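You operate a simulated robot arm through the tools that you are given. There is no shell and no other tool. Be economical: measure what you need, move in short steps, check, and stop when the job is done.

Carry out the task below with a simulated two-armed robot. There is one attempt and no reset: what you move stays moved.

Task
Take the dish cloth from the wall worktop surface and hang it over the handle of the freezer drawer.

It is judged by the outcome, as a careful person would: the job done as asked, and still so three seconds after it is handed in. It fails if anything else is knocked over, pushed out of place, dropped, spilled or broken. Flat cloth is picked up by pressing the open fingertips on it (5 to 10 N) and closing them slowly along it; thin cloth reads only 2 to 8 mm in the jaws.

Robot
Two 6-joint arms with two-finger parallel grippers on one trunk, on a base that drives. Base frame: it is fixed to the floor where the robot stands at the start and does not move with it; the origin is under the middle of the robot, x ahead of it, y to its left, z up. Units: mm, degrees, N and s.
The left shoulder is at the start at [60, 187, 1147], the right one opposite. Payload 1.57 kg a hand.
The tool frame of a hand sits at the grasp point between the pads (the TCP): z along the fingers, y along the line on which they close. The tips reach 30 mm beyond it. Largest opening 110 mm; finger width 24, thickness 12; the body of the gripper, 48 by 112 mm, starts 78 mm behind the TCP.
Orientation is that of the tool frame in the base frame, as a unit quaternion [w, x, y, z]. With the fingers straight down and closing along the base's y, the tool's x points along the base's -x, its y along +y and its z along -z.

Tools
- The arms move only by the tool apply_moves. It takes "left_series", "right_series" or both (then of equal length, played together; a hand with none holds still); each is a list of rows, each a list of 2 entries, a list of its own where there are three numbers: the shift along the tool's x, y, z in units of 40 mm (1.0 is 40 mm), then the turn, a rotation vector about the tool's x, y, z in units of 8 degrees (1.0 is 8 degrees). In form: [[[tx, ty, tz], [rx, ry, rz]], ...]. A call has 1 to 10 rows; each row shifts and turns the commanded pose from where the row before left it, along the tool's axes as they then stand. "left_claw" and "right_claw" are, for a hand that has rows, the closure in counts, from 0 (fully open) to 255 (shut), set as the call begins (left out, the last holds). A call with a number of a shift or a turn outside -1 to 1 is refused whole. Each row takes 0.2 s and may step no farther than 50 mm and 8.6 degrees from the row before; otherwise, or with a gripper value out of range, the whole call is refused. Where a pose cannot be reached the arm comes as near as it can. A force on the tool above 40 N (or 10 N above the force at the start of the call, whichever is more), or a blocked arm, ends the call early, and 0.2 s more pass. Each finger travels about 153 mm/s and halts on what it meets, pressing with about 21 N; the grip force reading is that of the motor and also rises with nothing between the fingers. The clock runs only during rows and for 0.2 s after the last one: add rows that do not move to give the fingers time. The reply holds the time, the measured pose of the TCP, the force on the tool along the base axes, the opening and the grip force, in the units named above and with some noise, with the torque about the TCP (base axes, N m) and any sound that the robot's microphone picked up, and new pictures: "show" is both (left out), scene, wrist or none (wrist: the cameras of the hands that moved).
- Cameras (640 x 400 px; columns grow to the right, rows downward): "scene" is now at [-1.3, 18.7, 1671.5]; the picture's right is [0.16, -0.99, 0.00], its down [-0.82, -0.13, -0.55] and it looks along [0.55, 0.09, -0.83] (base axes); focal length 251 px, centre (320, 200). "left" rides on the left gripper at [70, -16, -141] in its tool frame; the picture's right is [0.23, 0.97, 0.00], its down [-0.86, 0.20, -0.48] and it looks along [-0.47, 0.11, 0.88] (tool axes); focal length 222 px, centre (320, 200). "right" rides on the right gripper at [70, 16, -141] in its tool frame; the picture's right is [-0.23, 0.97, 0.00], its down [-0.86, -0.20, -0.48] and it looks along [-0.47, -0.11, 0.88] (tool axes); focal length 222 px, centre (320, 200).
- raise_lower(by): slides the trunk up (or, below 0, down) by that many mm; the arms and the scene camera ride with it, the base frame stays. It gives what a move gives, with no picture.
- drive_base(legs): drives the robot by 1 to 6 legs, each [ahead, left, turn to the left] in mm, mm and degrees, along the robot's own axes; the way and the turn of a leg run together, so that a leg with both is an arc; at most 1500 mm and 180 degrees a leg. The arms and the cameras ride along, it lands a little off, and it stops where it bumps. It gives what a move gives, and a new picture of the scene camera.
- head_to(pan, tilt): turns the head with the scene camera to pan (to the left, within 86 degrees either way) and tilt (down, from -29 to 69), counted from straight ahead of the robot. It gives what a move gives, and a new picture of the scene camera.
- point_at(camera, pixels): for up to 12 pixels [column, row] of the newest picture of that camera ("zoom" is the newest enlarged one), the place [x, y, z] in the base frame of the surface seen there, good to about 2 mm, but the place of the scene camera against the robot may be out by one fixed shift of up to 25 mm in any direction. The clock stands still meanwhile.
- enlarge(camera, box): a new picture of the part [left, top, right, bottom] of that camera's present view, enlarged. The clock stands still meanwhile.
- job_done(): hands the job in; it is judged then, once.

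Work in short steps. Measure before you move; look again where a grasp or a placing could have gone wrong, and mend it. You have 80 turns and 260 pictures in all, those below and enlarged ones among them. Open the grippers and draw the arms clear of the work before you hand the job in, unless the task says otherwise; then end with one line.

The tools are called after "Request:" by a JSON object that holds its "method" and its "body". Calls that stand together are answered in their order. apply_moves: Moves the arms, as the interface text tells. Its arguments: {"type":"object","properties":{"left_series":{"type":"array"},"left_claw":{"type":"number"},"right_series":{"type":"array"},"right_claw":{"type":"number"},"show":{"type":"string","enum":["both","scene","wrist","none"]}},"required":[]} The other tools are called the same way: raise_lower (by) slides the trunk up or down; drive_base (legs) drives the base; head_to (pan, tilt) turns the head that bears the scene camera; point_at (camera, pixels) gives the place of the surface under pixels of a picture; enlarge (camera, box) takes an enlarged picture of a part of a camera's view; job_done () hands the job in.

At the start:

```text
clock: 0.0
left_ee_pos: [315.1, 324.7, 1065.8]
left_tool_rot: [0.0, 0.0, 1.0, 0.0]
left_force: [-1.2, 0.6, 0.2]
left_wrist_torque: [-0.03, 0.03, -0.04]
left_width: 110.0
left_gripper_force: 0.1
right_ee_pos: [462.4, -69.0, 1060.5]
right_tool_rot: [0.001, 0.0, 1.0, 0.0]
right_force: [0.0, 0.0, 0.7]
right_wrist_torque: [0.0, -0.01, -0.03]
right_width: 110.0
right_gripper_force: 0.2
trunk travel left (down, up): [-775.0, 215.0]
robot x, y, heading: [-2.0, 2.5, 0.2]
head pan, tilt: [9.1, 56.5]
```

scene: 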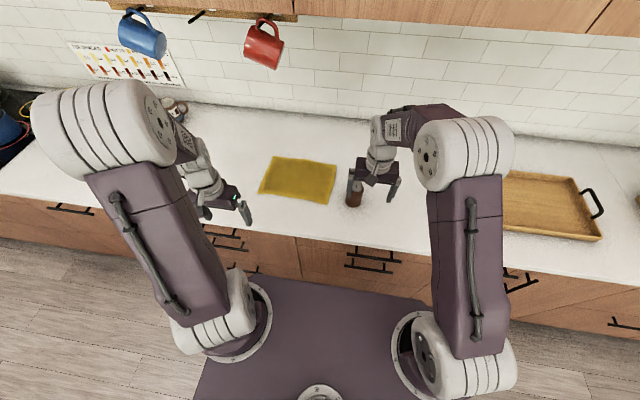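
right: 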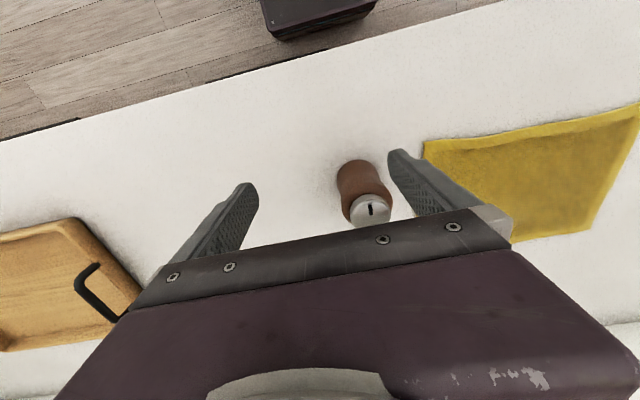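
left: 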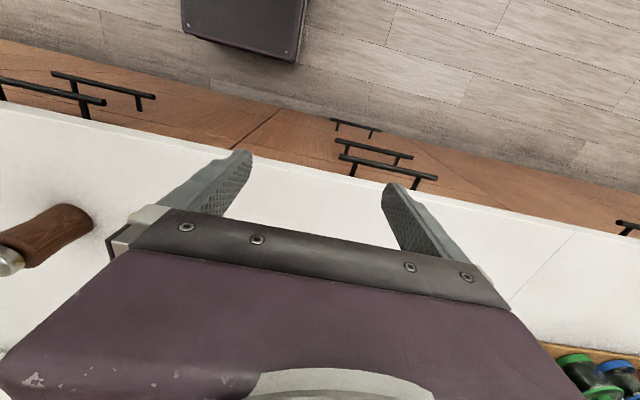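

The yellow cloth lies at about (298,180) on the worktop with a mill beside it at (353,195). I measure the cloth and the counter edge first, then look around for the freezer drawer.

Request:
{"method": "point_at", "body": {"camera": "scene", "pixels": [[274, 158], [337, 166], [328, 203], [260, 192], [298, 180], [300, 236], [353, 190], [350, 170], [370, 252], [225, 232], [230, 180]]}}

Request:
{"method": "head_to", "body": {"pan": 70, "tilt": 30}}

Request:
{"method": "head_to", "body": {"pan": -70, "tilt": 30}}

```text
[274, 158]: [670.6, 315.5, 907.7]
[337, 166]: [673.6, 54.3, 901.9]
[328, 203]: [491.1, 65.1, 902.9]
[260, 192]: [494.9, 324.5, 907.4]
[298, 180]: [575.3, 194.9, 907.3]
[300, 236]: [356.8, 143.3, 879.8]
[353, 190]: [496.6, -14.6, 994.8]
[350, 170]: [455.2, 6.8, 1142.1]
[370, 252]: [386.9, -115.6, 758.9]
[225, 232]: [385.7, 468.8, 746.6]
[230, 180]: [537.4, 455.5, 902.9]
```

```text
clock: 1.3
left_ee_pos: [315.9, 325.2, 1064.9]
left_tool_rot: [0.0, -0.001, 1.0, 0.0]
left_force: [-0.7, -0.6, 0.0]
left_wrist_torque: [-0.01, 0.01, 0.0]
left_width: 109.9
left_gripper_force: 0.0
right_ee_pos: [464.3, -68.0, 1061.5]
right_tool_rot: [0.0, 0.0, 1.0, 0.001]
right_force: [-1.0, -0.3, 0.2]
right_wrist_torque: [-0.01, 0.02, -0.01]
right_width: 110.0
right_gripper_force: 0.0
trunk travel left (down, up): [-775.0, 215.0]
robot x, y, heading: [1.8, 2.8, -0.1]
head pan, tilt: [70.0, 30.0]
```

scene: 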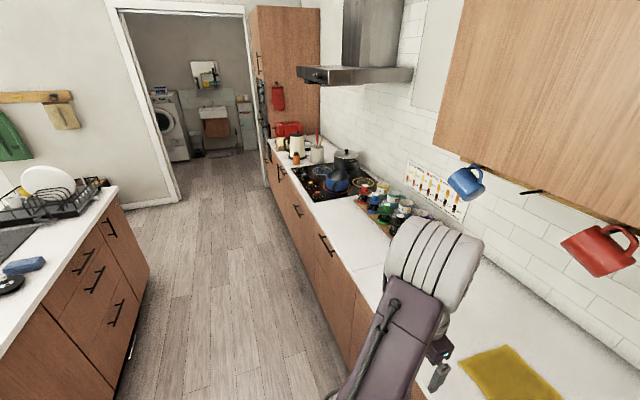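

```text
clock: 3.5
left_ee_pos: [316.3, 325.2, 1066.0]
left_tool_rot: [0.0, 0.0, 1.0, 0.0]
left_force: [0.4, -0.6, -0.7]
left_wrist_torque: [0.04, -0.03, -0.02]
left_width: 110.0
left_gripper_force: 0.1
right_ee_pos: [463.8, -67.7, 1060.3]
right_tool_rot: [0.0, 0.0, 1.0, 0.0]
right_force: [0.0, 0.0, 0.3]
right_wrist_torque: [-0.01, 0.02, -0.01]
right_width: 110.1
right_gripper_force: 0.0
trunk travel left (down, up): [-775.0, 215.0]
robot x, y, heading: [0.7, 2.3, 0.2]
head pan, tilt: [-70.0, 30.0]
```

scene: 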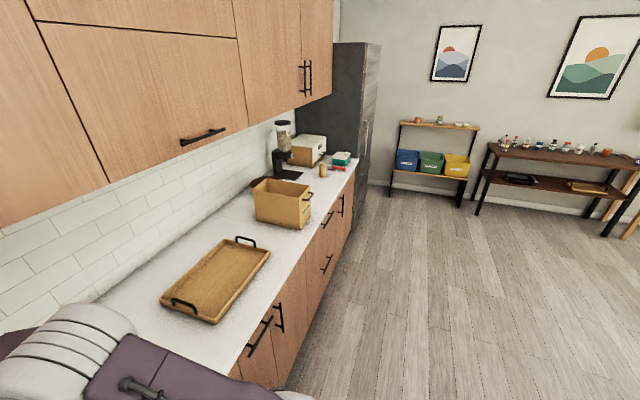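

The fridge-freezer stands at the right end of the counter (350,100). The cloth lies at x 493–672, y 60–320. I plan to take its near long edge with both hands, so I centre the robot on it first.

Request:
{"method": "drive_base", "body": {"legs": [[0, 190, 0]]}}

Request:
{"method": "head_to", "body": {"pan": 0, "tilt": 55}}

Request:
{"method": "apply_moves", "body": {"right_series": [[[0, 0, 0], [0, 0, 0]]], "left_series": [[[0, 0, 0], [0, 0, 0]]], "show": "wrist"}}

```text
clock: 5.1
left_ee_pos: [315.9, 515.1, 1065.2]
left_tool_rot: [0.0, 0.001, 1.0, 0.001]
left_force: [0.1, 0.0, 0.8]
left_wrist_torque: [0.05, 0.02, -0.02]
left_width: 110.0
left_gripper_force: 0.0
right_ee_pos: [463.9, 121.2, 1061.3]
right_tool_rot: [0.001, 0.0, 1.0, 0.002]
right_force: [-0.9, -0.4, 0.1]
right_wrist_torque: [-0.01, 0.0, 0.0]
right_width: 109.9
right_gripper_force: 0.0
trunk travel left (down, up): [-775.0, 215.0]
robot x, y, heading: [-1.2, 192.1, -0.0]
head pan, tilt: [-70.0, 30.0]
```

scene: 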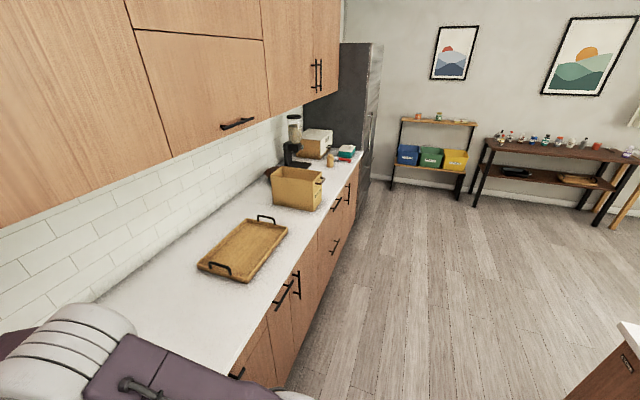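

```text
clock: 6.5
left_ee_pos: [317.0, 516.8, 1064.8]
left_tool_rot: [0.001, 0.0, 1.0, 0.0]
left_force: [-0.5, 0.3, 0.5]
left_wrist_torque: [-0.01, 0.01, -0.02]
left_width: 110.1
left_gripper_force: 0.1
right_ee_pos: [463.0, 122.9, 1060.3]
right_tool_rot: [0.0, 0.001, 1.0, 0.0]
right_force: [-0.4, 0.1, 1.0]
right_wrist_torque: [0.02, 0.03, -0.01]
right_width: 109.8
right_gripper_force: 0.0
trunk travel left (down, up): [-775.0, 215.0]
robot x, y, heading: [1.4, 192.1, -0.1]
head pan, tilt: [0.0, 55.0]
```

scene: 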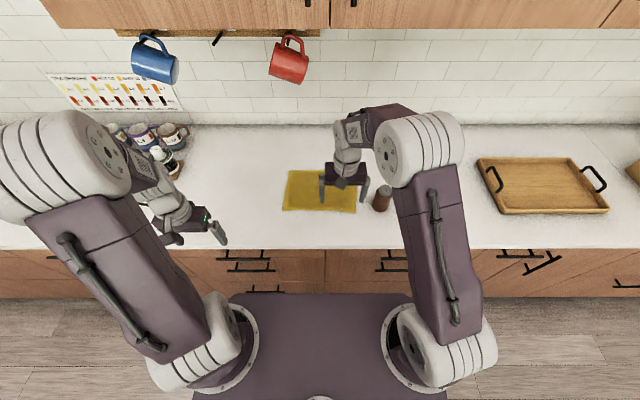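

```text
clock: 6.9
left_ee_pos: [316.2, 517.4, 1065.2]
left_tool_rot: [0.0, 0.0, 1.0, -0.001]
left_force: [0.1, 0.3, -0.9]
left_wrist_torque: [0.05, -0.01, -0.03]
left_width: 110.1
left_gripper_force: 0.0
right_ee_pos: [463.0, 123.2, 1059.6]
right_tool_rot: [0.0, 0.0, 1.0, 0.0]
right_force: [-0.2, 0.0, -1.0]
right_wrist_torque: [0.01, 0.0, 0.04]
right_width: 109.9
right_gripper_force: 0.1
trunk travel left (down, up): [-775.0, 215.0]
robot x, y, heading: [3.0, 192.5, -0.0]
head pan, tilt: [0.0, 55.0]
```

right: 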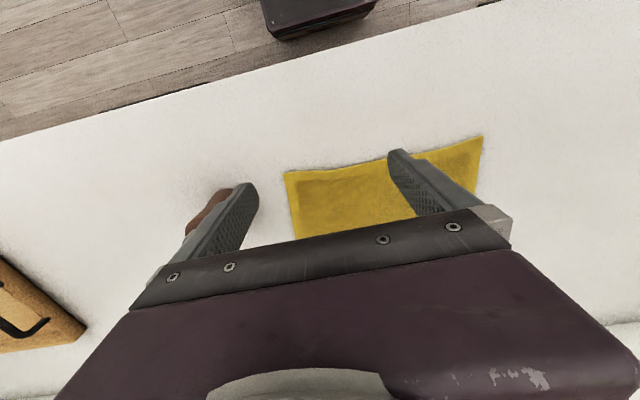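
left: 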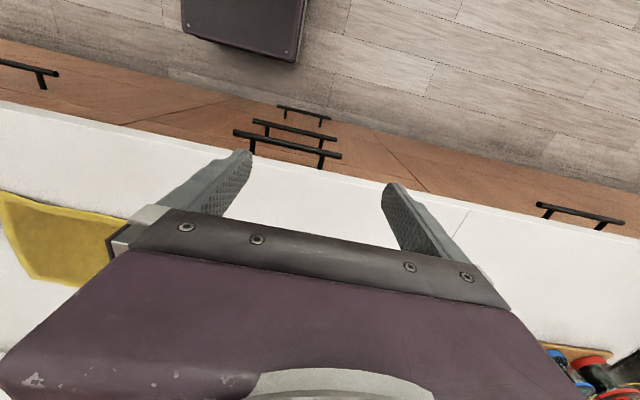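

The right wrist camera shows the cloth's near corners at (285,172) and (483,137). I measure these for accurate positions.

Request:
{"method": "point_at", "body": {"camera": "right", "pixels": [[288, 175], [480, 140], [350, 172], [471, 189], [296, 236], [350, 200], [260, 120], [208, 205]]}}

Request:
{"method": "point_at", "body": {"camera": "left", "pixels": [[108, 225], [75, 284], [8, 200], [50, 250]]}}

Request:
{"method": "point_at", "body": {"camera": "scene", "pixels": [[290, 173], [284, 208], [354, 210], [315, 208], [320, 176], [382, 200]]}}

```text
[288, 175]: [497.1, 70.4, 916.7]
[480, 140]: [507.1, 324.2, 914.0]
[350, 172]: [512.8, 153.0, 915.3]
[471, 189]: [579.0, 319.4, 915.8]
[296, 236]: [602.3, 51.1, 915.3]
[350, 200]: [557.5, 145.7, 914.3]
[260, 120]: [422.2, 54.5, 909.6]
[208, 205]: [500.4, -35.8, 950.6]
```

```text
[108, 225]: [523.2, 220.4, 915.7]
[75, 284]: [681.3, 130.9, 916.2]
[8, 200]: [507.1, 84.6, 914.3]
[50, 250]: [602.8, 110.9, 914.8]
```

```text
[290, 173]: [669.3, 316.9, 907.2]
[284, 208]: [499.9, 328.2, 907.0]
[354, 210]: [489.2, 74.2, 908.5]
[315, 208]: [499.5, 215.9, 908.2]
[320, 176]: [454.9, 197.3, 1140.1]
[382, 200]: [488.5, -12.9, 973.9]
```

The cloth top is at z≈915; its near edge runs from (496,70) to (505,326). I bring the hands over the two near corners at half opening, about 30 mm above.

Request:
{"method": "apply_moves", "body": {"left_series": [[[-0.6375, -0.709, 0], [0, 0, 0]], [[-0.6375, -0.709, 0], [0, 0, 0]], [[-0.6375, -0.709, 0], [0, 0, 0]], [[-0.6375, -0.709, 0], [0, 0, 0]], [[-0.6375, -0.709, 0], [0, 0, 0]], [[-0.6375, -0.709, 0], [0, 0, 0]], [[-0.6375, -0.709, 0], [0, 0, 0]], [[-0.6375, -0.709, 0], [0, 0, 0]], [[0, 0, 1], [0, 0, 0]], [[0, 0, 1], [0, 0, 0]]], "right_series": [[[-0.1625, -0.056, 0], [0, 0, 0]], [[-0.1625, -0.056, 0], [0, 0, 0]], [[-0.1625, -0.056, 0], [0, 0, 0]], [[-0.1625, -0.056, 0], [0, 0, 0]], [[-0.1625, -0.056, 0], [0, 0, 0]], [[-0.1625, -0.056, 0], [0, 0, 0]], [[-0.1625, -0.056, 0], [0, 0, 0]], [[-0.1625, -0.056, 0], [0, 0, 0]], [[0, 0, 1], [0, 0, 0]], [[0, 0, 1], [0, 0, 0]]], "left_claw": 139, "right_claw": 139}}

```text
clock: 9.1
left_ee_pos: [520.0, 290.5, 983.5]
left_tool_rot: [-0.001, 0.0, 1.0, 0.0]
left_force: [0.1, -0.7, -0.1]
left_wrist_torque: [-0.03, 0.05, 0.07]
left_width: 49.9
left_gripper_force: 0.0
right_ee_pos: [516.5, 105.9, 981.2]
right_tool_rot: [0.0, 0.0, 1.0, 0.0]
right_force: [0.7, 0.1, -0.1]
right_wrist_torque: [-0.02, -0.01, 0.02]
right_width: 50.1
right_gripper_force: 0.1
trunk travel left (down, up): [-775.0, 215.0]
robot x, y, heading: [-0.9, 192.0, 0.1]
head pan, tilt: [0.0, 55.0]
```

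scene: 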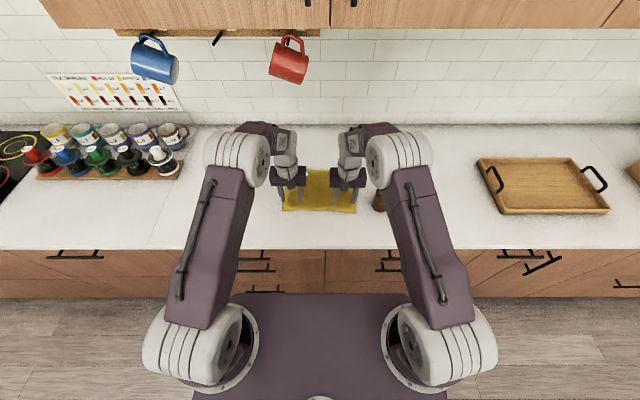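
right: 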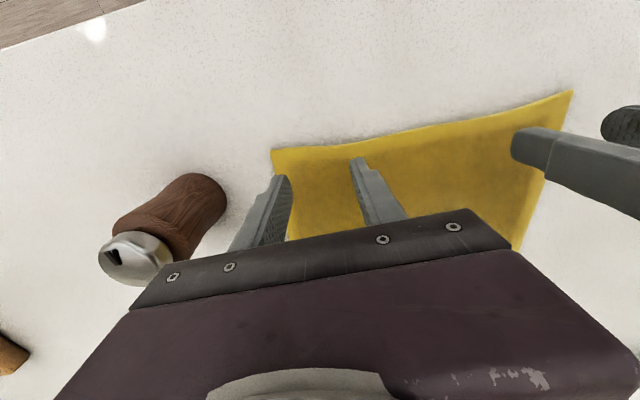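
left: 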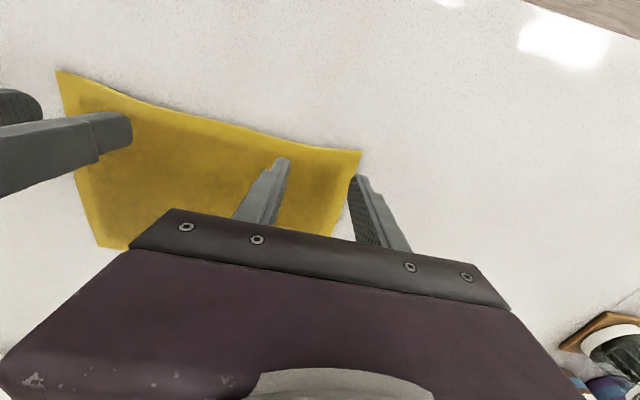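

The outer fingers sit right at the cloth's side edges, so I shift both hands inward slightly and lower the fingertips to about the cloth.

Request:
{"method": "apply_moves", "body": {"left_series": [[[0, -0.2, 0.2], [0, 0, 0]], [[0, 0, 0.3], [0, 0, 0]], [[0, 0, 0.3], [0, 0, 0]], [[0, 0, 0.1], [0, 0, 0]], [[0, 0, 0], [0, 0, 0]]], "right_series": [[[0, 0.15, 0.2], [0, 0, 0]], [[0, 0, 0.3], [0, 0, 0]], [[0, 0, 0.25], [0, 0, 0]], [[0, 0, 0.1], [0, 0, 0]], [[0, 0, 0], [0, 0, 0]]], "show": "wrist"}}

```text
clock: 10.3
left_ee_pos: [521.1, 282.3, 949.0]
left_tool_rot: [0.0, 0.0, 1.0, -0.001]
left_force: [-0.1, 0.2, 0.2]
left_wrist_torque: [-0.02, -0.03, -0.02]
left_width: 50.2
left_gripper_force: 0.0
right_ee_pos: [515.7, 111.9, 945.4]
right_tool_rot: [0.0, 0.0, 1.0, -0.001]
right_force: [-0.2, 0.0, 1.0]
right_wrist_torque: [0.02, 0.0, 0.02]
right_width: 50.1
right_gripper_force: 0.1
trunk travel left (down, up): [-775.0, 215.0]
robot x, y, heading: [-2.0, 194.0, -0.1]
head pan, tilt: [0.0, 55.0]
```

right: 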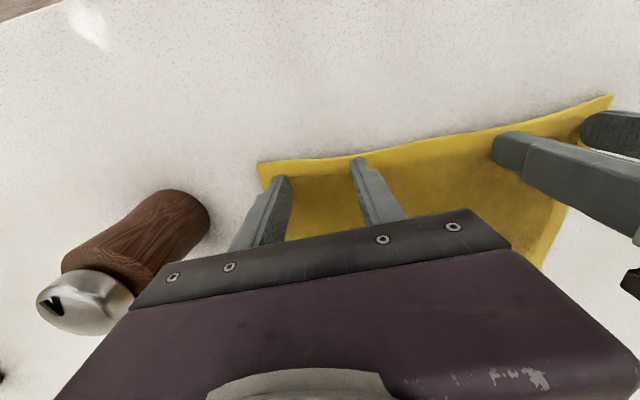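
left: 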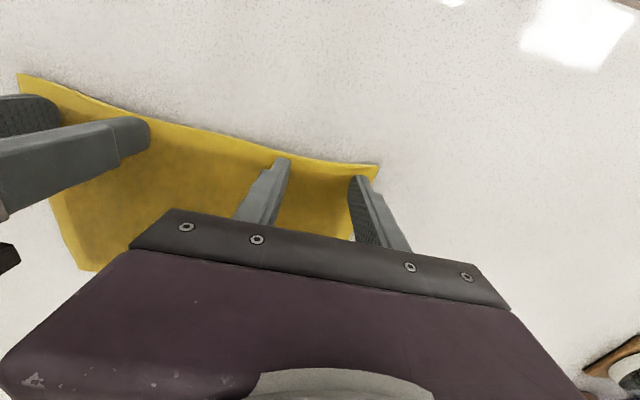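

The fingers are just above the cloth without contact. I step down a few millimetres at a time until I read 5–10 N.

Request:
{"method": "apply_moves", "body": {"left_series": [[[0, 0, 0.1], [0, 0, 0]], [[0, 0, 0.06], [0, 0, 0]], [[0, 0, 0], [0, 0, 0]]], "right_series": [[[0, 0, 0.05], [0, 0, 0]], [[0, 0, 0.05], [0, 0, 0]], [[0, 0, 0], [0, 0, 0]]], "show": "none"}}

```text
clock: 11.1
left_ee_pos: [520.4, 281.7, 942.8]
left_tool_rot: [0.001, 0.0, 1.0, 0.0]
left_force: [-0.1, -0.1, 6.7]
left_wrist_torque: [0.02, -0.04, 0.0]
left_width: 50.1
left_gripper_force: 0.1
right_ee_pos: [515.6, 110.5, 944.1]
right_tool_rot: [0.001, 0.0, 1.0, -0.001]
right_force: [0.9, 1.1, 3.3]
right_wrist_torque: [0.0, 0.0, 0.04]
right_width: 50.1
right_gripper_force: 0.1
trunk travel left (down, up): [-775.0, 215.0]
robot x, y, heading: [-2.4, 192.4, 0.1]
head pan, tilt: [0.0, 55.0]
```

Left presses 6.7 N and right 3.3 N. I press the right about 1 mm more and start closing in stages.

Request:
{"method": "apply_moves", "body": {"left_series": [[[0, 0, 0], [0, 0, 0]], [[0, 0, 0], [0, 0, 0]]], "right_series": [[[0, 0, 0.04], [0, 0, 0]], [[0, 0, 0], [0, 0, 0]]], "left_claw": 155, "show": "none"}}

Request:
{"method": "apply_moves", "body": {"left_series": [[[0, 0, 0], [0, 0, 0]], [[0, 0, 0], [0, 0, 0]]], "right_series": [[[0, 0, 0], [0, 0, 0]], [[0, 0, 0], [0, 0, 0]]], "left_claw": 170, "right_claw": 165, "show": "wrist"}}

```text
clock: 11.7
left_ee_pos: [518.6, 282.5, 944.8]
left_tool_rot: [0.0, 0.0, 1.0, 0.0]
left_force: [2.5, -0.4, 4.0]
left_wrist_torque: [0.01, -0.03, -0.01]
left_width: 43.4
left_gripper_force: 0.0
right_ee_pos: [514.6, 111.4, 942.4]
right_tool_rot: [0.003, -0.001, 1.0, 0.0]
right_force: [3.0, -0.1, 17.1]
right_wrist_torque: [-0.01, -0.11, 0.03]
right_width: 50.5
right_gripper_force: 0.1
trunk travel left (down, up): [-775.0, 215.0]
robot x, y, heading: [0.9, 191.2, -0.1]
head pan, tilt: [0.0, 55.0]
```

```text
clock: 12.3
left_ee_pos: [518.9, 282.6, 943.5]
left_tool_rot: [0.001, 0.0, 1.0, 0.0]
left_force: [-0.3, -1.0, 2.7]
left_wrist_torque: [-0.02, -0.01, 0.04]
left_width: 36.3
left_gripper_force: 0.2
right_ee_pos: [513.2, 111.7, 943.8]
right_tool_rot: [0.002, 0.0, 1.0, 0.0]
right_force: [0.6, 0.6, 21.0]
right_wrist_torque: [0.07, -0.07, -0.01]
right_width: 35.7
right_gripper_force: 0.1
trunk travel left (down, up): [-775.0, 215.0]
robot x, y, heading: [1.3, 193.7, -0.2]
head pan, tilt: [0.0, 55.0]
```

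right: 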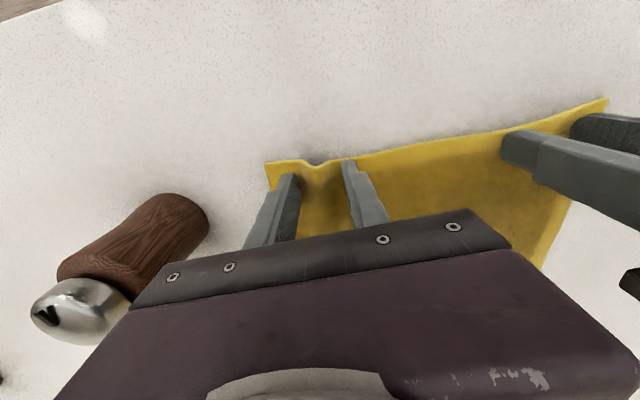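
left: 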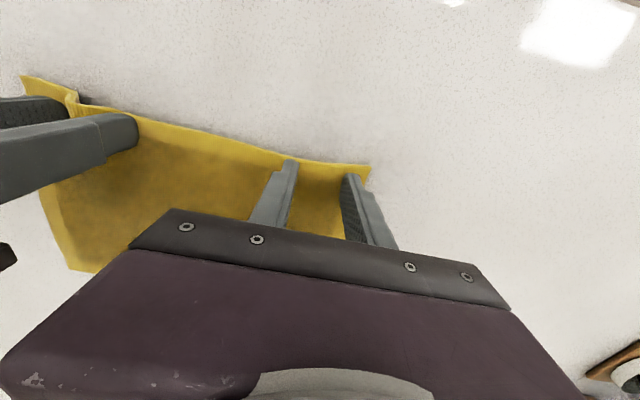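

The right hand is ruffling the cloth but at 21 N; the left presses only 2.7 N and slips. I adjust both and keep closing.

Request:
{"method": "apply_moves", "body": {"left_series": [[[0, 0, 0.03], [0, 0, 0]], [[0, 0, 0], [0, 0, 0]]], "right_series": [[[0, 0, -0.02], [0, 0, 0]], [[0, 0, 0], [0, 0, 0]]], "right_claw": 185, "show": "none"}}

Request:
{"method": "apply_moves", "body": {"left_series": [[[0, 0, 0], [0, 0, 0]], [[0, 0, 0], [0, 0, 0]]], "right_series": [[[0, 0, 0], [0, 0, 0]], [[0, 0, 0], [0, 0, 0]]], "left_claw": 190, "right_claw": 205, "show": "wrist"}}

```text
clock: 12.9
left_ee_pos: [519.3, 282.3, 943.6]
left_tool_rot: [0.001, 0.0, 1.0, 0.0]
left_force: [-1.9, -1.9, 9.9]
left_wrist_torque: [-0.07, 0.03, 0.0]
left_width: 36.7
left_gripper_force: 0.3
right_ee_pos: [512.5, 111.5, 942.5]
right_tool_rot: [0.0, 0.0, 1.0, -0.001]
right_force: [2.3, 4.2, 13.3]
right_wrist_torque: [0.06, -0.04, 0.0]
right_width: 30.7
right_gripper_force: 0.5
trunk travel left (down, up): [-775.0, 215.0]
robot x, y, heading: [-4.5, 188.6, 0.1]
head pan, tilt: [0.0, 55.0]
```

```text
clock: 13.5
left_ee_pos: [518.2, 282.2, 943.3]
left_tool_rot: [0.002, 0.0, 1.0, -0.001]
left_force: [1.0, 1.7, 9.3]
left_wrist_torque: [0.06, -0.04, -0.04]
left_width: 25.5
left_gripper_force: 0.1
right_ee_pos: [513.1, 111.4, 943.6]
right_tool_rot: [0.001, 0.0, 1.0, 0.0]
right_force: [-1.3, 0.0, 12.5]
right_wrist_torque: [-0.03, 0.05, -0.01]
right_width: 19.3
right_gripper_force: 0.0
trunk travel left (down, up): [-775.0, 215.0]
robot x, y, heading: [-1.2, 188.6, 0.0]
head pan, tilt: [0.0, 55.0]
```

right: 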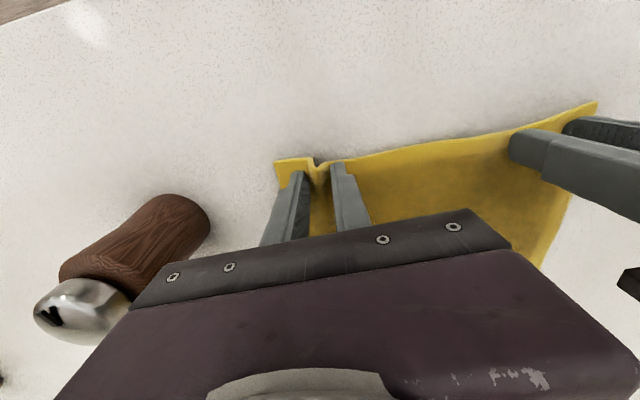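
left: 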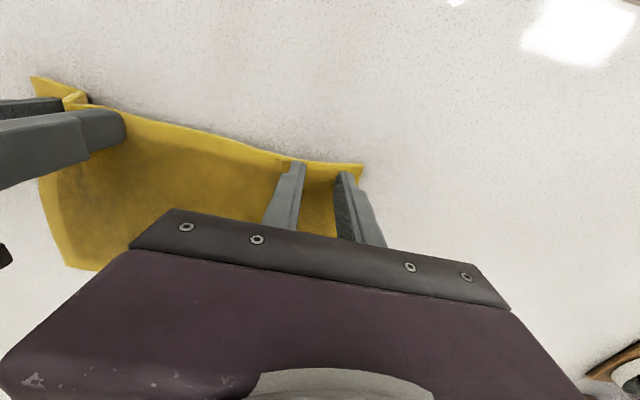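

The right hand has a clear fold between its fingers; the left has started one. I continue closing in stages.

Request:
{"method": "apply_moves", "body": {"left_series": [[[0, 0, 0.01], [0, 0, 0]], [[0, 0, 0], [0, 0, 0]]], "right_series": [[[0, 0, 0], [0, 0, 0]], [[0, 0, 0], [0, 0, 0]]], "left_claw": 210, "right_claw": 228, "show": "none"}}

Request:
{"method": "apply_moves", "body": {"left_series": [[[0, 0, 0], [0, 0, 0]], [[0, 0, 0], [0, 0, 0]]], "right_series": [[[0, 0, 0], [0, 0, 0]], [[0, 0, 0], [0, 0, 0]]], "left_claw": 230, "right_claw": 255, "show": "wrist"}}

```text
clock: 14.1
left_ee_pos: [518.3, 280.9, 943.5]
left_tool_rot: [0.002, 0.0, 1.0, 0.0]
left_force: [0.0, -1.7, 12.6]
left_wrist_torque: [-0.05, 0.0, -0.01]
left_width: 18.8
left_gripper_force: 0.0
right_ee_pos: [512.6, 110.5, 943.0]
right_tool_rot: [0.0, 0.0, 1.0, 0.0]
right_force: [-1.6, 3.5, 9.1]
right_wrist_torque: [0.11, -0.01, -0.02]
right_width: 12.1
right_gripper_force: 0.1
trunk travel left (down, up): [-775.0, 215.0]
robot x, y, heading: [1.7, 192.1, 0.1]
head pan, tilt: [0.0, 55.0]
```

```text
clock: 14.7
left_ee_pos: [518.5, 281.7, 942.5]
left_tool_rot: [0.002, 0.001, 1.0, 0.0]
left_force: [-0.1, -1.9, 14.5]
left_wrist_torque: [-0.02, -0.03, 0.01]
left_width: 8.6
left_gripper_force: 0.0
right_ee_pos: [513.5, 111.0, 943.7]
right_tool_rot: [0.001, -0.001, 1.0, 0.0]
right_force: [0.3, 2.8, 7.8]
right_wrist_torque: [0.08, 0.02, 0.0]
right_width: 4.6
right_gripper_force: 21.2
trunk travel left (down, up): [-775.0, 215.0]
robot x, y, heading: [2.9, 187.4, 0.2]
head pan, tilt: [0.0, 55.0]
```

right: 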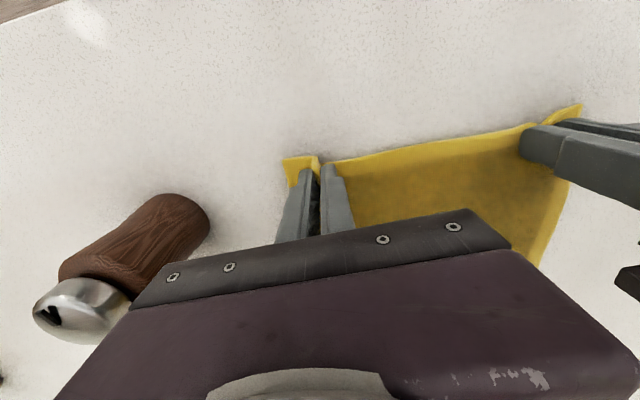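
left: 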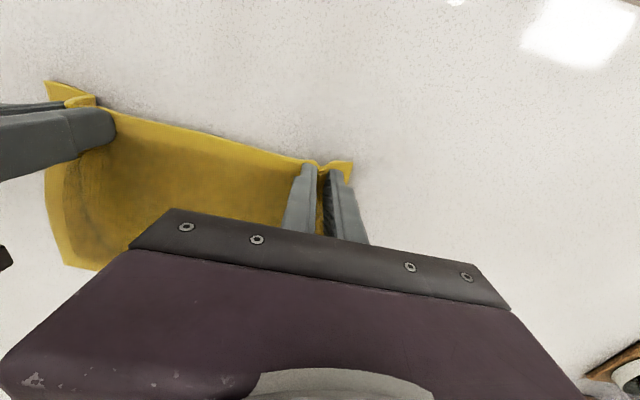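

The right hand grips at 4.6 mm, and the left has a fold too. I shut the left and then lift both a little.

Request:
{"method": "apply_moves", "body": {"left_series": [[[0, 0, 0], [0, 0, 0]], [[0, 0, 0], [0, 0, 0]], [[0, 0, 0], [0, 0, 0]]], "left_claw": 255, "show": "none"}}

Request:
{"method": "apply_moves", "body": {"left_series": [[[0, 0, -0.5], [0, 0, 0]], [[0, 0, -0.5], [0, 0, 0]], [[0, 0, -0.5], [0, 0, 0]], [[0, 0, 0], [0, 0, 0]]], "right_series": [[[0, 0, -0.5], [0, 0, 0]], [[0, 0, -0.5], [0, 0, 0]], [[0, 0, -0.5], [0, 0, 0]], [[0, 0, 0], [0, 0, 0]]]}}

```text
clock: 15.5
left_ee_pos: [519.2, 282.6, 942.9]
left_tool_rot: [0.001, 0.001, 1.0, -0.001]
left_force: [0.4, 0.4, 15.0]
left_wrist_torque: [0.02, 0.03, -0.02]
left_width: 0.2
left_gripper_force: 20.7
right_ee_pos: [514.1, 111.7, 942.8]
right_tool_rot: [0.0, 0.0, 1.0, 0.0]
right_force: [0.3, 1.2, 7.4]
right_wrist_torque: [0.03, -0.01, 0.05]
right_width: 5.1
right_gripper_force: 20.6
trunk travel left (down, up): [-775.0, 215.0]
robot x, y, heading: [2.1, 193.0, -0.0]
head pan, tilt: [0.0, 55.0]
```

```text
clock: 16.5
left_ee_pos: [521.3, 280.8, 1000.4]
left_tool_rot: [-0.001, 0.0, 1.0, 0.0]
left_force: [0.2, -0.5, 0.0]
left_wrist_torque: [0.01, 0.0, 0.05]
left_width: 0.0
left_gripper_force: 20.6
right_ee_pos: [516.0, 111.1, 1002.9]
right_tool_rot: [0.0, 0.001, 1.0, -0.001]
right_force: [-0.6, 0.4, 0.4]
right_wrist_torque: [-0.05, 0.02, 0.0]
right_width: 4.8
right_gripper_force: 21.0
trunk travel left (down, up): [-775.0, 215.0]
robot x, y, heading: [0.5, 192.5, 0.0]
head pan, tilt: [0.0, 55.0]
```

scene: 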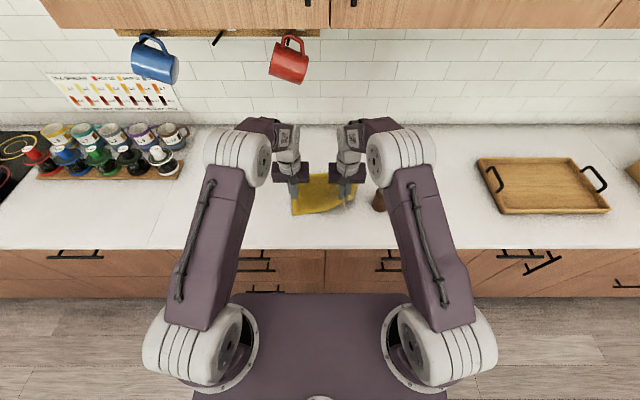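
right: 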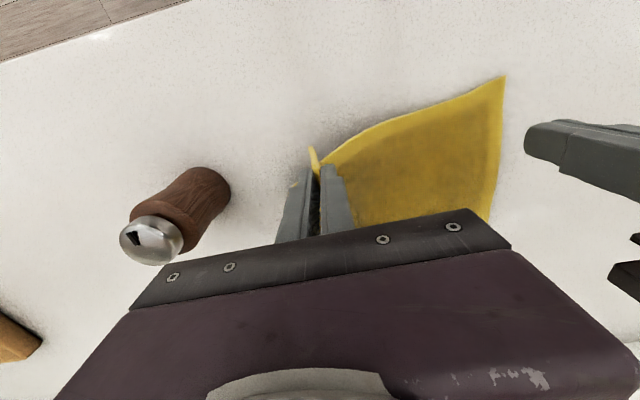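
left: 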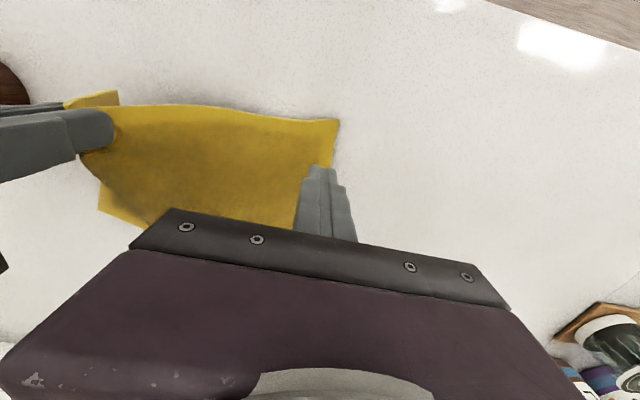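

The left slipped off; the right holds. I lower the right back, reopen the left, and re-measure the left corner.

Request:
{"method": "apply_moves", "body": {"left_series": [[[0, 0, 0], [0, 0, 0]], [[0, 0, 0], [0, 0, 0]], [[0, 0, 0], [0, 0, 0]], [[0, 0, 0], [0, 0, 0]]], "right_series": [[[0, 0, 0.5], [0, 0, 0]], [[0, 0, 0.5], [0, 0, 0]], [[0, 0, 0.4], [0, 0, 0]], [[0, 0, 0], [0, 0, 0]]], "left_claw": 139, "show": "wrist"}}

```text
clock: 17.5
left_ee_pos: [519.8, 282.6, 1001.2]
left_tool_rot: [0.0, 0.0, 1.0, 0.0]
left_force: [-0.8, -0.5, 0.3]
left_wrist_torque: [0.01, -0.01, 0.0]
left_width: 50.0
left_gripper_force: 0.0
right_ee_pos: [513.8, 112.1, 946.1]
right_tool_rot: [0.001, -0.001, 1.0, 0.0]
right_force: [0.7, 1.2, 9.4]
right_wrist_torque: [-0.01, -0.06, 0.02]
right_width: 5.0
right_gripper_force: 21.6
trunk travel left (down, up): [-775.0, 215.0]
robot x, y, heading: [-4.2, 193.5, -0.1]
head pan, tilt: [0.0, 55.0]
```

right: 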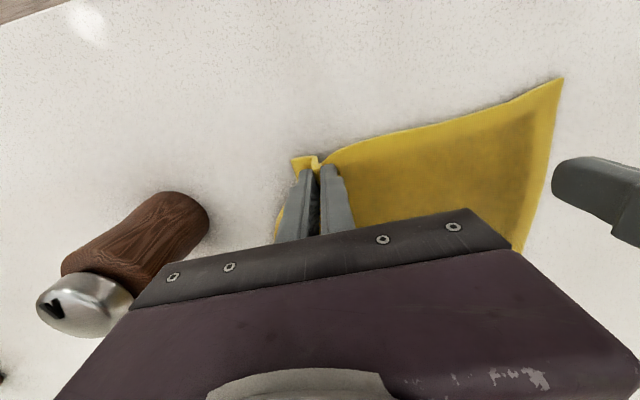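
left: 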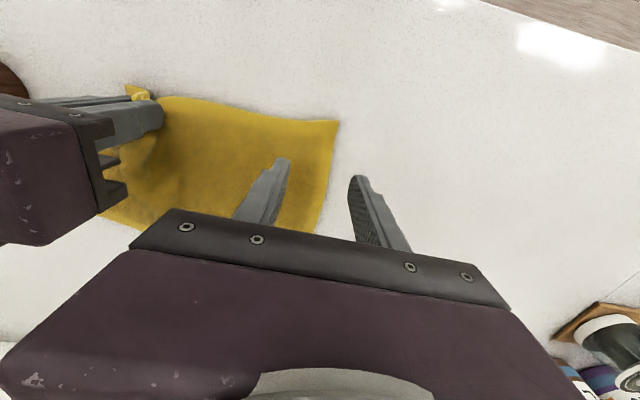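

Request:
{"method": "point_at", "body": {"camera": "left", "pixels": [[337, 123], [330, 170], [312, 230], [240, 110], [300, 140], [300, 180], [270, 150], [180, 100]]}}

```text
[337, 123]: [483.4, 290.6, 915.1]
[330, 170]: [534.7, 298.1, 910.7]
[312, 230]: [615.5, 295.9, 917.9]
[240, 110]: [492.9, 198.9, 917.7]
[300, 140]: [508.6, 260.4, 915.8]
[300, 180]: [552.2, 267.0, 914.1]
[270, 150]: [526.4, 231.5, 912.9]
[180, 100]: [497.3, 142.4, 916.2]
```

The left corner is now at (483,291). I move the left hand to x≈506, y≈262 and down to just above the cloth.

Request:
{"method": "apply_moves", "body": {"left_series": [[[0.35, -0.5, 0.3], [0, 0, 0]], [[0, 0, 0.5], [0, 0, 0]], [[0, 0, 0.5], [0, 0, 0]], [[0, 0, 0.1], [0, 0, 0]], [[0, 0, 0.06], [0, 0, 0]], [[0, 0, 0], [0, 0, 0]]], "show": "wrist"}}

```text
clock: 18.9
left_ee_pos: [507.1, 260.7, 944.7]
left_tool_rot: [0.0, 0.0, 1.0, 0.0]
left_force: [0.7, -0.7, 4.9]
left_wrist_torque: [-0.07, -0.04, 0.03]
left_width: 50.1
left_gripper_force: 0.5
right_ee_pos: [513.0, 112.4, 946.4]
right_tool_rot: [0.001, 0.0, 1.0, 0.0]
right_force: [0.5, 0.5, 9.5]
right_wrist_torque: [-0.02, -0.07, 0.02]
right_width: 4.9
right_gripper_force: 20.8
trunk travel left (down, up): [-775.0, 215.0]
robot x, y, heading: [1.9, 192.7, -0.4]
head pan, tilt: [0.0, 55.0]
```

left: 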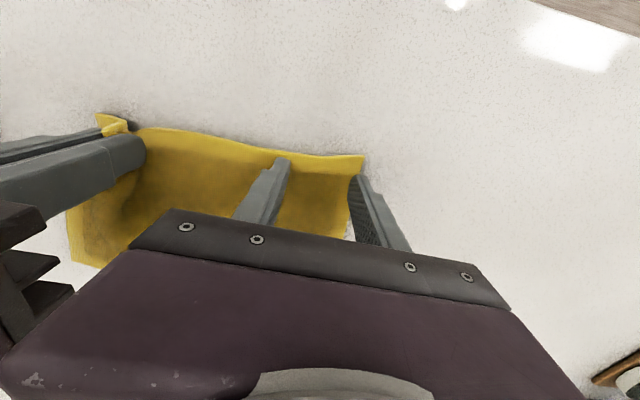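

Contact at 4.9 N, but the outer finger is at the cloth's side edge. I lift, shift inward 7 mm, press to about 15 N and begin closing.

Request:
{"method": "apply_moves", "body": {"left_series": [[[0, 0, -0.1], [0, 0, 0]], [[0, -0.18, 0], [0, 0, 0]], [[0, 0, 0.1], [0, 0, 0]], [[0, 0, 0.04], [0, 0, 0]], [[0, 0, 0], [0, 0, 0]]], "show": "none"}}

Request:
{"method": "apply_moves", "body": {"left_series": [[[0, 0, 0], [0, 0, 0]], [[0, 0, 0], [0, 0, 0]]], "left_claw": 160, "show": "wrist"}}

```text
clock: 20.1
left_ee_pos: [505.4, 255.4, 942.1]
left_tool_rot: [0.001, 0.0, 1.0, -0.001]
left_force: [0.0, 0.9, 15.4]
left_wrist_torque: [0.1, 0.02, 0.01]
left_width: 50.0
left_gripper_force: 0.1
right_ee_pos: [511.8, 113.5, 946.3]
right_tool_rot: [0.001, 0.0, 1.0, 0.0]
right_force: [1.6, -0.3, 6.3]
right_wrist_torque: [-0.06, -0.05, 0.0]
right_width: 4.9
right_gripper_force: 20.9
trunk travel left (down, up): [-775.0, 215.0]
robot x, y, heading: [0.0, 192.8, -0.1]
head pan, tilt: [0.0, 55.0]
```

```text
clock: 20.7
left_ee_pos: [505.7, 254.5, 942.5]
left_tool_rot: [0.002, 0.0, 1.0, 0.001]
left_force: [1.2, -1.8, 17.7]
left_wrist_torque: [-0.03, -0.03, 0.01]
left_width: 38.1
left_gripper_force: 0.1
right_ee_pos: [511.7, 110.4, 946.8]
right_tool_rot: [0.001, 0.0, 1.0, 0.0]
right_force: [0.1, 1.4, 6.4]
right_wrist_torque: [0.02, -0.03, 0.0]
right_width: 4.8
right_gripper_force: 20.8
trunk travel left (down, up): [-775.0, 215.0]
robot x, y, heading: [0.9, 193.5, -0.1]
head pan, tilt: [0.0, 55.0]
```

left: 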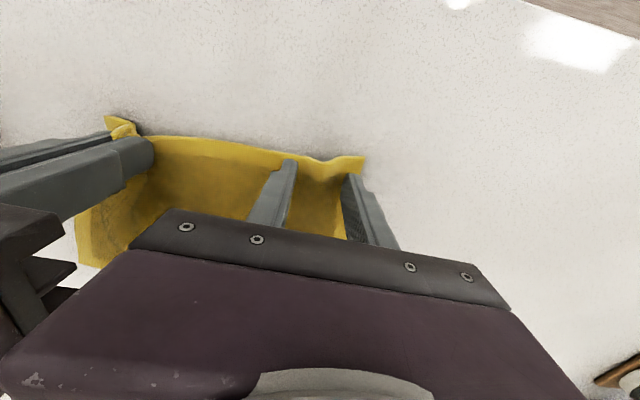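

The left now ruffles the cloth. I continue closing in stages.

Request:
{"method": "apply_moves", "body": {"left_series": [[[0, 0, 0], [0, 0, 0]], [[0, 0, 0], [0, 0, 0]]], "left_claw": 185, "show": "none"}}

Request:
{"method": "apply_moves", "body": {"left_series": [[[0, 0, 0], [0, 0, 0]], [[0, 0, 0], [0, 0, 0]]], "left_claw": 205, "show": "none"}}

Request:
{"method": "apply_moves", "body": {"left_series": [[[0, 0, 0], [0, 0, 0]], [[0, 0, 0], [0, 0, 0]]], "left_claw": 228, "show": "none"}}

Request:
{"method": "apply_moves", "body": {"left_series": [[[0, 0, 0], [0, 0, 0]], [[0, 0, 0], [0, 0, 0]], [[0, 0, 0], [0, 0, 0]]], "left_claw": 255, "show": "wrist"}}

```text
clock: 21.3
left_ee_pos: [505.1, 254.1, 944.8]
left_tool_rot: [0.002, 0.0, 1.0, 0.0]
left_force: [1.5, -1.9, 19.9]
left_wrist_torque: [-0.02, -0.03, -0.01]
left_width: 31.0
left_gripper_force: 0.4
right_ee_pos: [512.4, 112.5, 946.8]
right_tool_rot: [0.0, 0.0, 1.0, 0.0]
right_force: [0.5, 2.8, 7.6]
right_wrist_torque: [0.03, -0.02, 0.0]
right_width: 4.8
right_gripper_force: 21.2
trunk travel left (down, up): [-775.0, 215.0]
robot x, y, heading: [-0.7, 191.2, 0.1]
head pan, tilt: [0.0, 55.0]
```

```text
clock: 21.9
left_ee_pos: [503.5, 254.4, 942.8]
left_tool_rot: [0.002, 0.0, 1.0, 0.0]
left_force: [2.2, -4.2, 18.9]
left_wrist_torque: [-0.11, -0.01, -0.01]
left_width: 21.0
left_gripper_force: 0.1
right_ee_pos: [511.7, 112.2, 947.5]
right_tool_rot: [0.002, 0.0, 1.0, 0.0]
right_force: [-0.7, 4.2, 10.0]
right_wrist_torque: [0.12, -0.02, 0.02]
right_width: 5.1
right_gripper_force: 20.9
trunk travel left (down, up): [-775.0, 215.0]
robot x, y, heading: [1.1, 191.3, -0.3]
head pan, tilt: [0.0, 55.0]
```

```text
clock: 22.5
left_ee_pos: [504.6, 255.0, 943.4]
left_tool_rot: [0.001, 0.0, 1.0, 0.0]
left_force: [-1.8, 2.2, 24.8]
left_wrist_torque: [0.02, 0.06, 0.04]
left_width: 9.9
left_gripper_force: 0.0
right_ee_pos: [510.6, 112.3, 947.1]
right_tool_rot: [0.0, 0.0, 1.0, 0.0]
right_force: [-0.2, -0.2, 0.8]
right_wrist_torque: [-0.06, -0.01, -0.04]
right_width: 4.6
right_gripper_force: 20.8
trunk travel left (down, up): [-775.0, 215.0]
robot x, y, heading: [-2.6, 192.2, 0.2]
head pan, tilt: [0.0, 55.0]
```

```text
clock: 23.3
left_ee_pos: [504.6, 255.5, 943.3]
left_tool_rot: [0.002, 0.0, 1.0, 0.0]
left_force: [-1.4, -0.1, 24.4]
left_wrist_torque: [-0.05, 0.1, -0.01]
left_width: 6.1
left_gripper_force: 20.8
right_ee_pos: [511.8, 112.4, 947.6]
right_tool_rot: [0.001, 0.0, 1.0, 0.0]
right_force: [-0.3, 0.0, 2.0]
right_wrist_torque: [-0.04, -0.01, 0.01]
right_width: 4.9
right_gripper_force: 21.1
trunk travel left (down, up): [-775.0, 215.0]
robot x, y, heading: [-3.6, 190.0, -0.1]
head pan, tilt: [0.0, 55.0]
```

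left: 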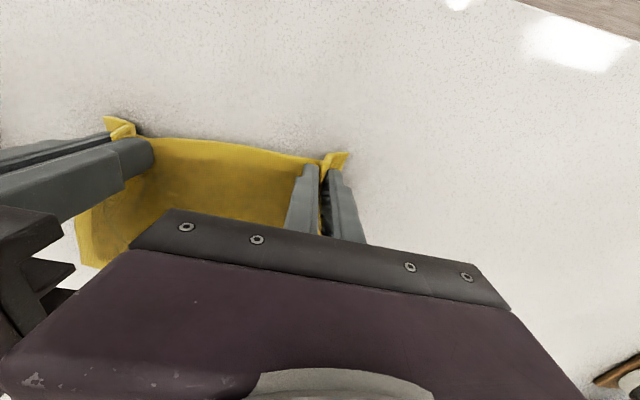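

Both hands now read cloth thickness (6.1 and 4.9 mm). I lift both together by 200 mm, tool z up, and check.

Request:
{"method": "apply_moves", "body": {"left_series": [[[0, 0, -0.5], [0, 0, 0]], [[0, 0, -0.75], [0, 0, 0]], [[0, 0, -0.75], [0, 0, 0]], [[0, 0, -0.75], [0, 0, 0]], [[0, 0, -0.75], [0, 0, 0]], [[0, 0, -0.75], [0, 0, 0]], [[0, 0, -0.75], [0, 0, 0]], [[0, 0, 0], [0, 0, 0]]], "right_series": [[[0, 0, -0.4], [0, 0, 0]], [[0, 0, -0.75], [0, 0, 0]], [[0, 0, -0.75], [0, 0, 0]], [[0, 0, -0.75], [0, 0, 0]], [[0, 0, -0.75], [0, 0, 0]], [[0, 0, -0.75], [0, 0, 0]], [[0, 0, -0.75], [0, 0, 0]], [[0, 0, 0], [0, 0, 0]]]}}

```text
clock: 25.1
left_ee_pos: [506.3, 254.3, 1141.3]
left_tool_rot: [-0.001, 0.001, 1.0, 0.0]
left_force: [0.6, -0.4, -0.8]
left_wrist_torque: [0.02, -0.01, 0.0]
left_width: 5.1
left_gripper_force: 20.8
right_ee_pos: [517.6, 113.1, 1143.4]
right_tool_rot: [0.0, 0.0, 1.0, -0.001]
right_force: [-0.2, -0.2, -0.2]
right_wrist_torque: [-0.01, 0.04, 0.0]
right_width: 5.0
right_gripper_force: 20.9
trunk travel left (down, up): [-775.0, 215.0]
robot x, y, heading: [1.6, 190.2, -0.1]
head pan, tilt: [0.0, 55.0]
```

scene: 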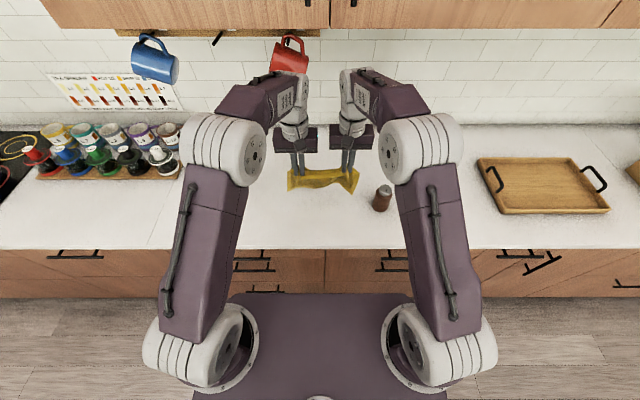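
right: 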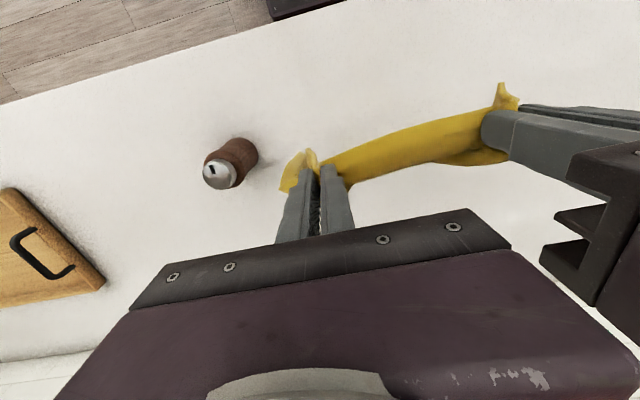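
left: 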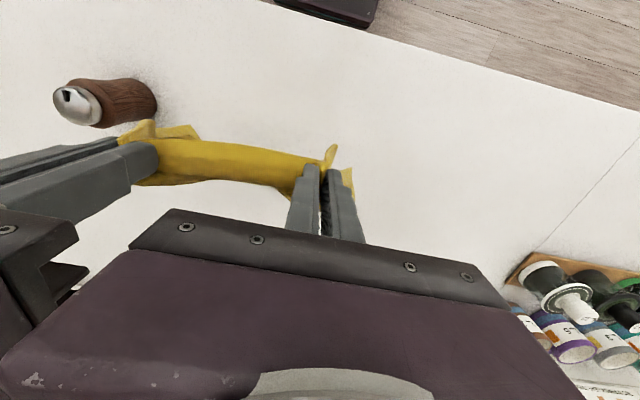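

Both corners are held and the cloth hangs cleanly. I back off 230 mm so the cloth clears the counter, then look toward the fridge.

Request:
{"method": "drive_base", "body": {"legs": [[-230, 0, 0]]}}

Request:
{"method": "head_to", "body": {"pan": -75, "tilt": 25}}

```text
clock: 26.9
left_ee_pos: [274.2, 254.2, 1139.7]
left_tool_rot: [-0.001, -0.001, 1.0, 0.0]
left_force: [0.9, 0.1, -0.5]
left_wrist_torque: [0.02, 0.04, -0.05]
left_width: 5.7
left_gripper_force: 21.1
right_ee_pos: [285.8, 112.8, 1142.1]
right_tool_rot: [0.0, -0.001, 1.0, 0.0]
right_force: [0.4, -0.3, -0.7]
right_wrist_torque: [0.01, 0.03, -0.03]
right_width: 4.9
right_gripper_force: 21.3
trunk travel left (down, up): [-775.0, 215.0]
robot x, y, heading: [-232.9, 191.3, 0.3]
head pan, tilt: [0.0, 55.0]
```

scene: 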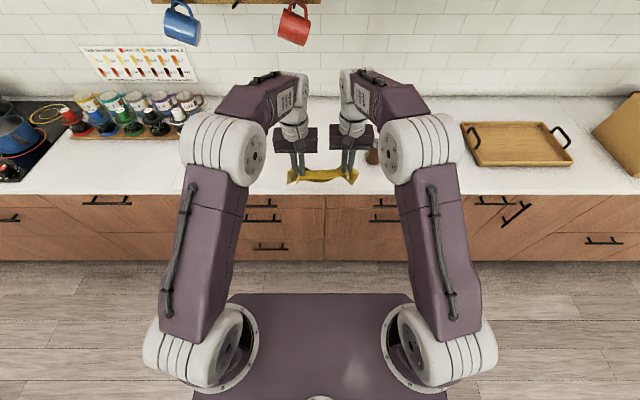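

```text
clock: 28.3
left_ee_pos: [274.2, 254.5, 1139.9]
left_tool_rot: [0.0, -0.002, 1.0, 0.0]
left_force: [-0.2, 0.5, -0.1]
left_wrist_torque: [0.01, 0.0, -0.02]
left_width: 5.2
left_gripper_force: 20.7
right_ee_pos: [284.1, 112.9, 1143.8]
right_tool_rot: [0.0, -0.001, 1.0, 0.0]
right_force: [-1.1, 0.3, -0.2]
right_wrist_torque: [0.02, 0.02, -0.03]
right_width: 4.8
right_gripper_force: 21.2
trunk travel left (down, up): [-775.0, 215.0]
robot x, y, heading: [-232.9, 191.6, 0.0]
head pan, tilt: [-75.0, 25.0]
```

scene: 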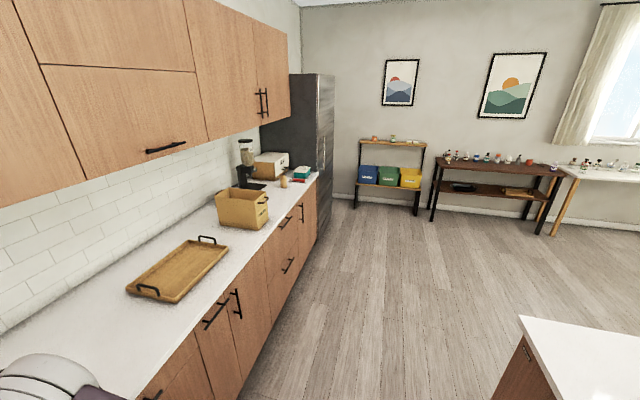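

Request:
{"method": "enlarge", "body": {"camera": "scene", "box": [250, 60, 380, 250]}}

Request:
{"method": "point_at", "body": {"camera": "scene", "pixels": [[330, 110], [327, 180], [333, 200], [315, 225], [520, 325], [500, 380], [380, 186], [340, 230], [318, 120], [305, 190]]}}

```text
2.11 times, centred on (315, 155) of scene
```

zoom: 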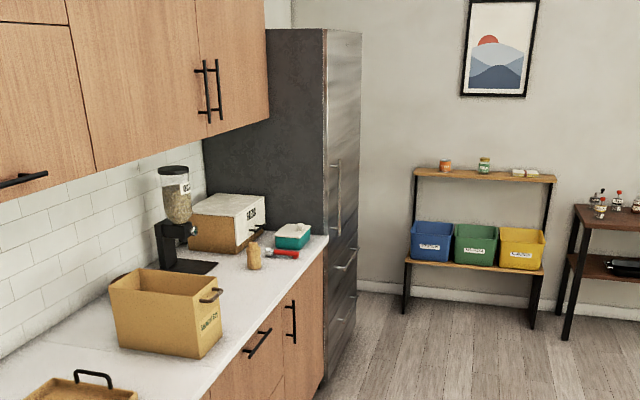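

```text
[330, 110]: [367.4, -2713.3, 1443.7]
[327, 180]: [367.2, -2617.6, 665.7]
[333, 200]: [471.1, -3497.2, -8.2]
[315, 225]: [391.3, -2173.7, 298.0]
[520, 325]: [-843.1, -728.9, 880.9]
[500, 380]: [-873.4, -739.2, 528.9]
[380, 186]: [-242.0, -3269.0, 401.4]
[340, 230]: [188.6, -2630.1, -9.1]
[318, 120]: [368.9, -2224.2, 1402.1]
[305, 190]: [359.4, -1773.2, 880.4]
```

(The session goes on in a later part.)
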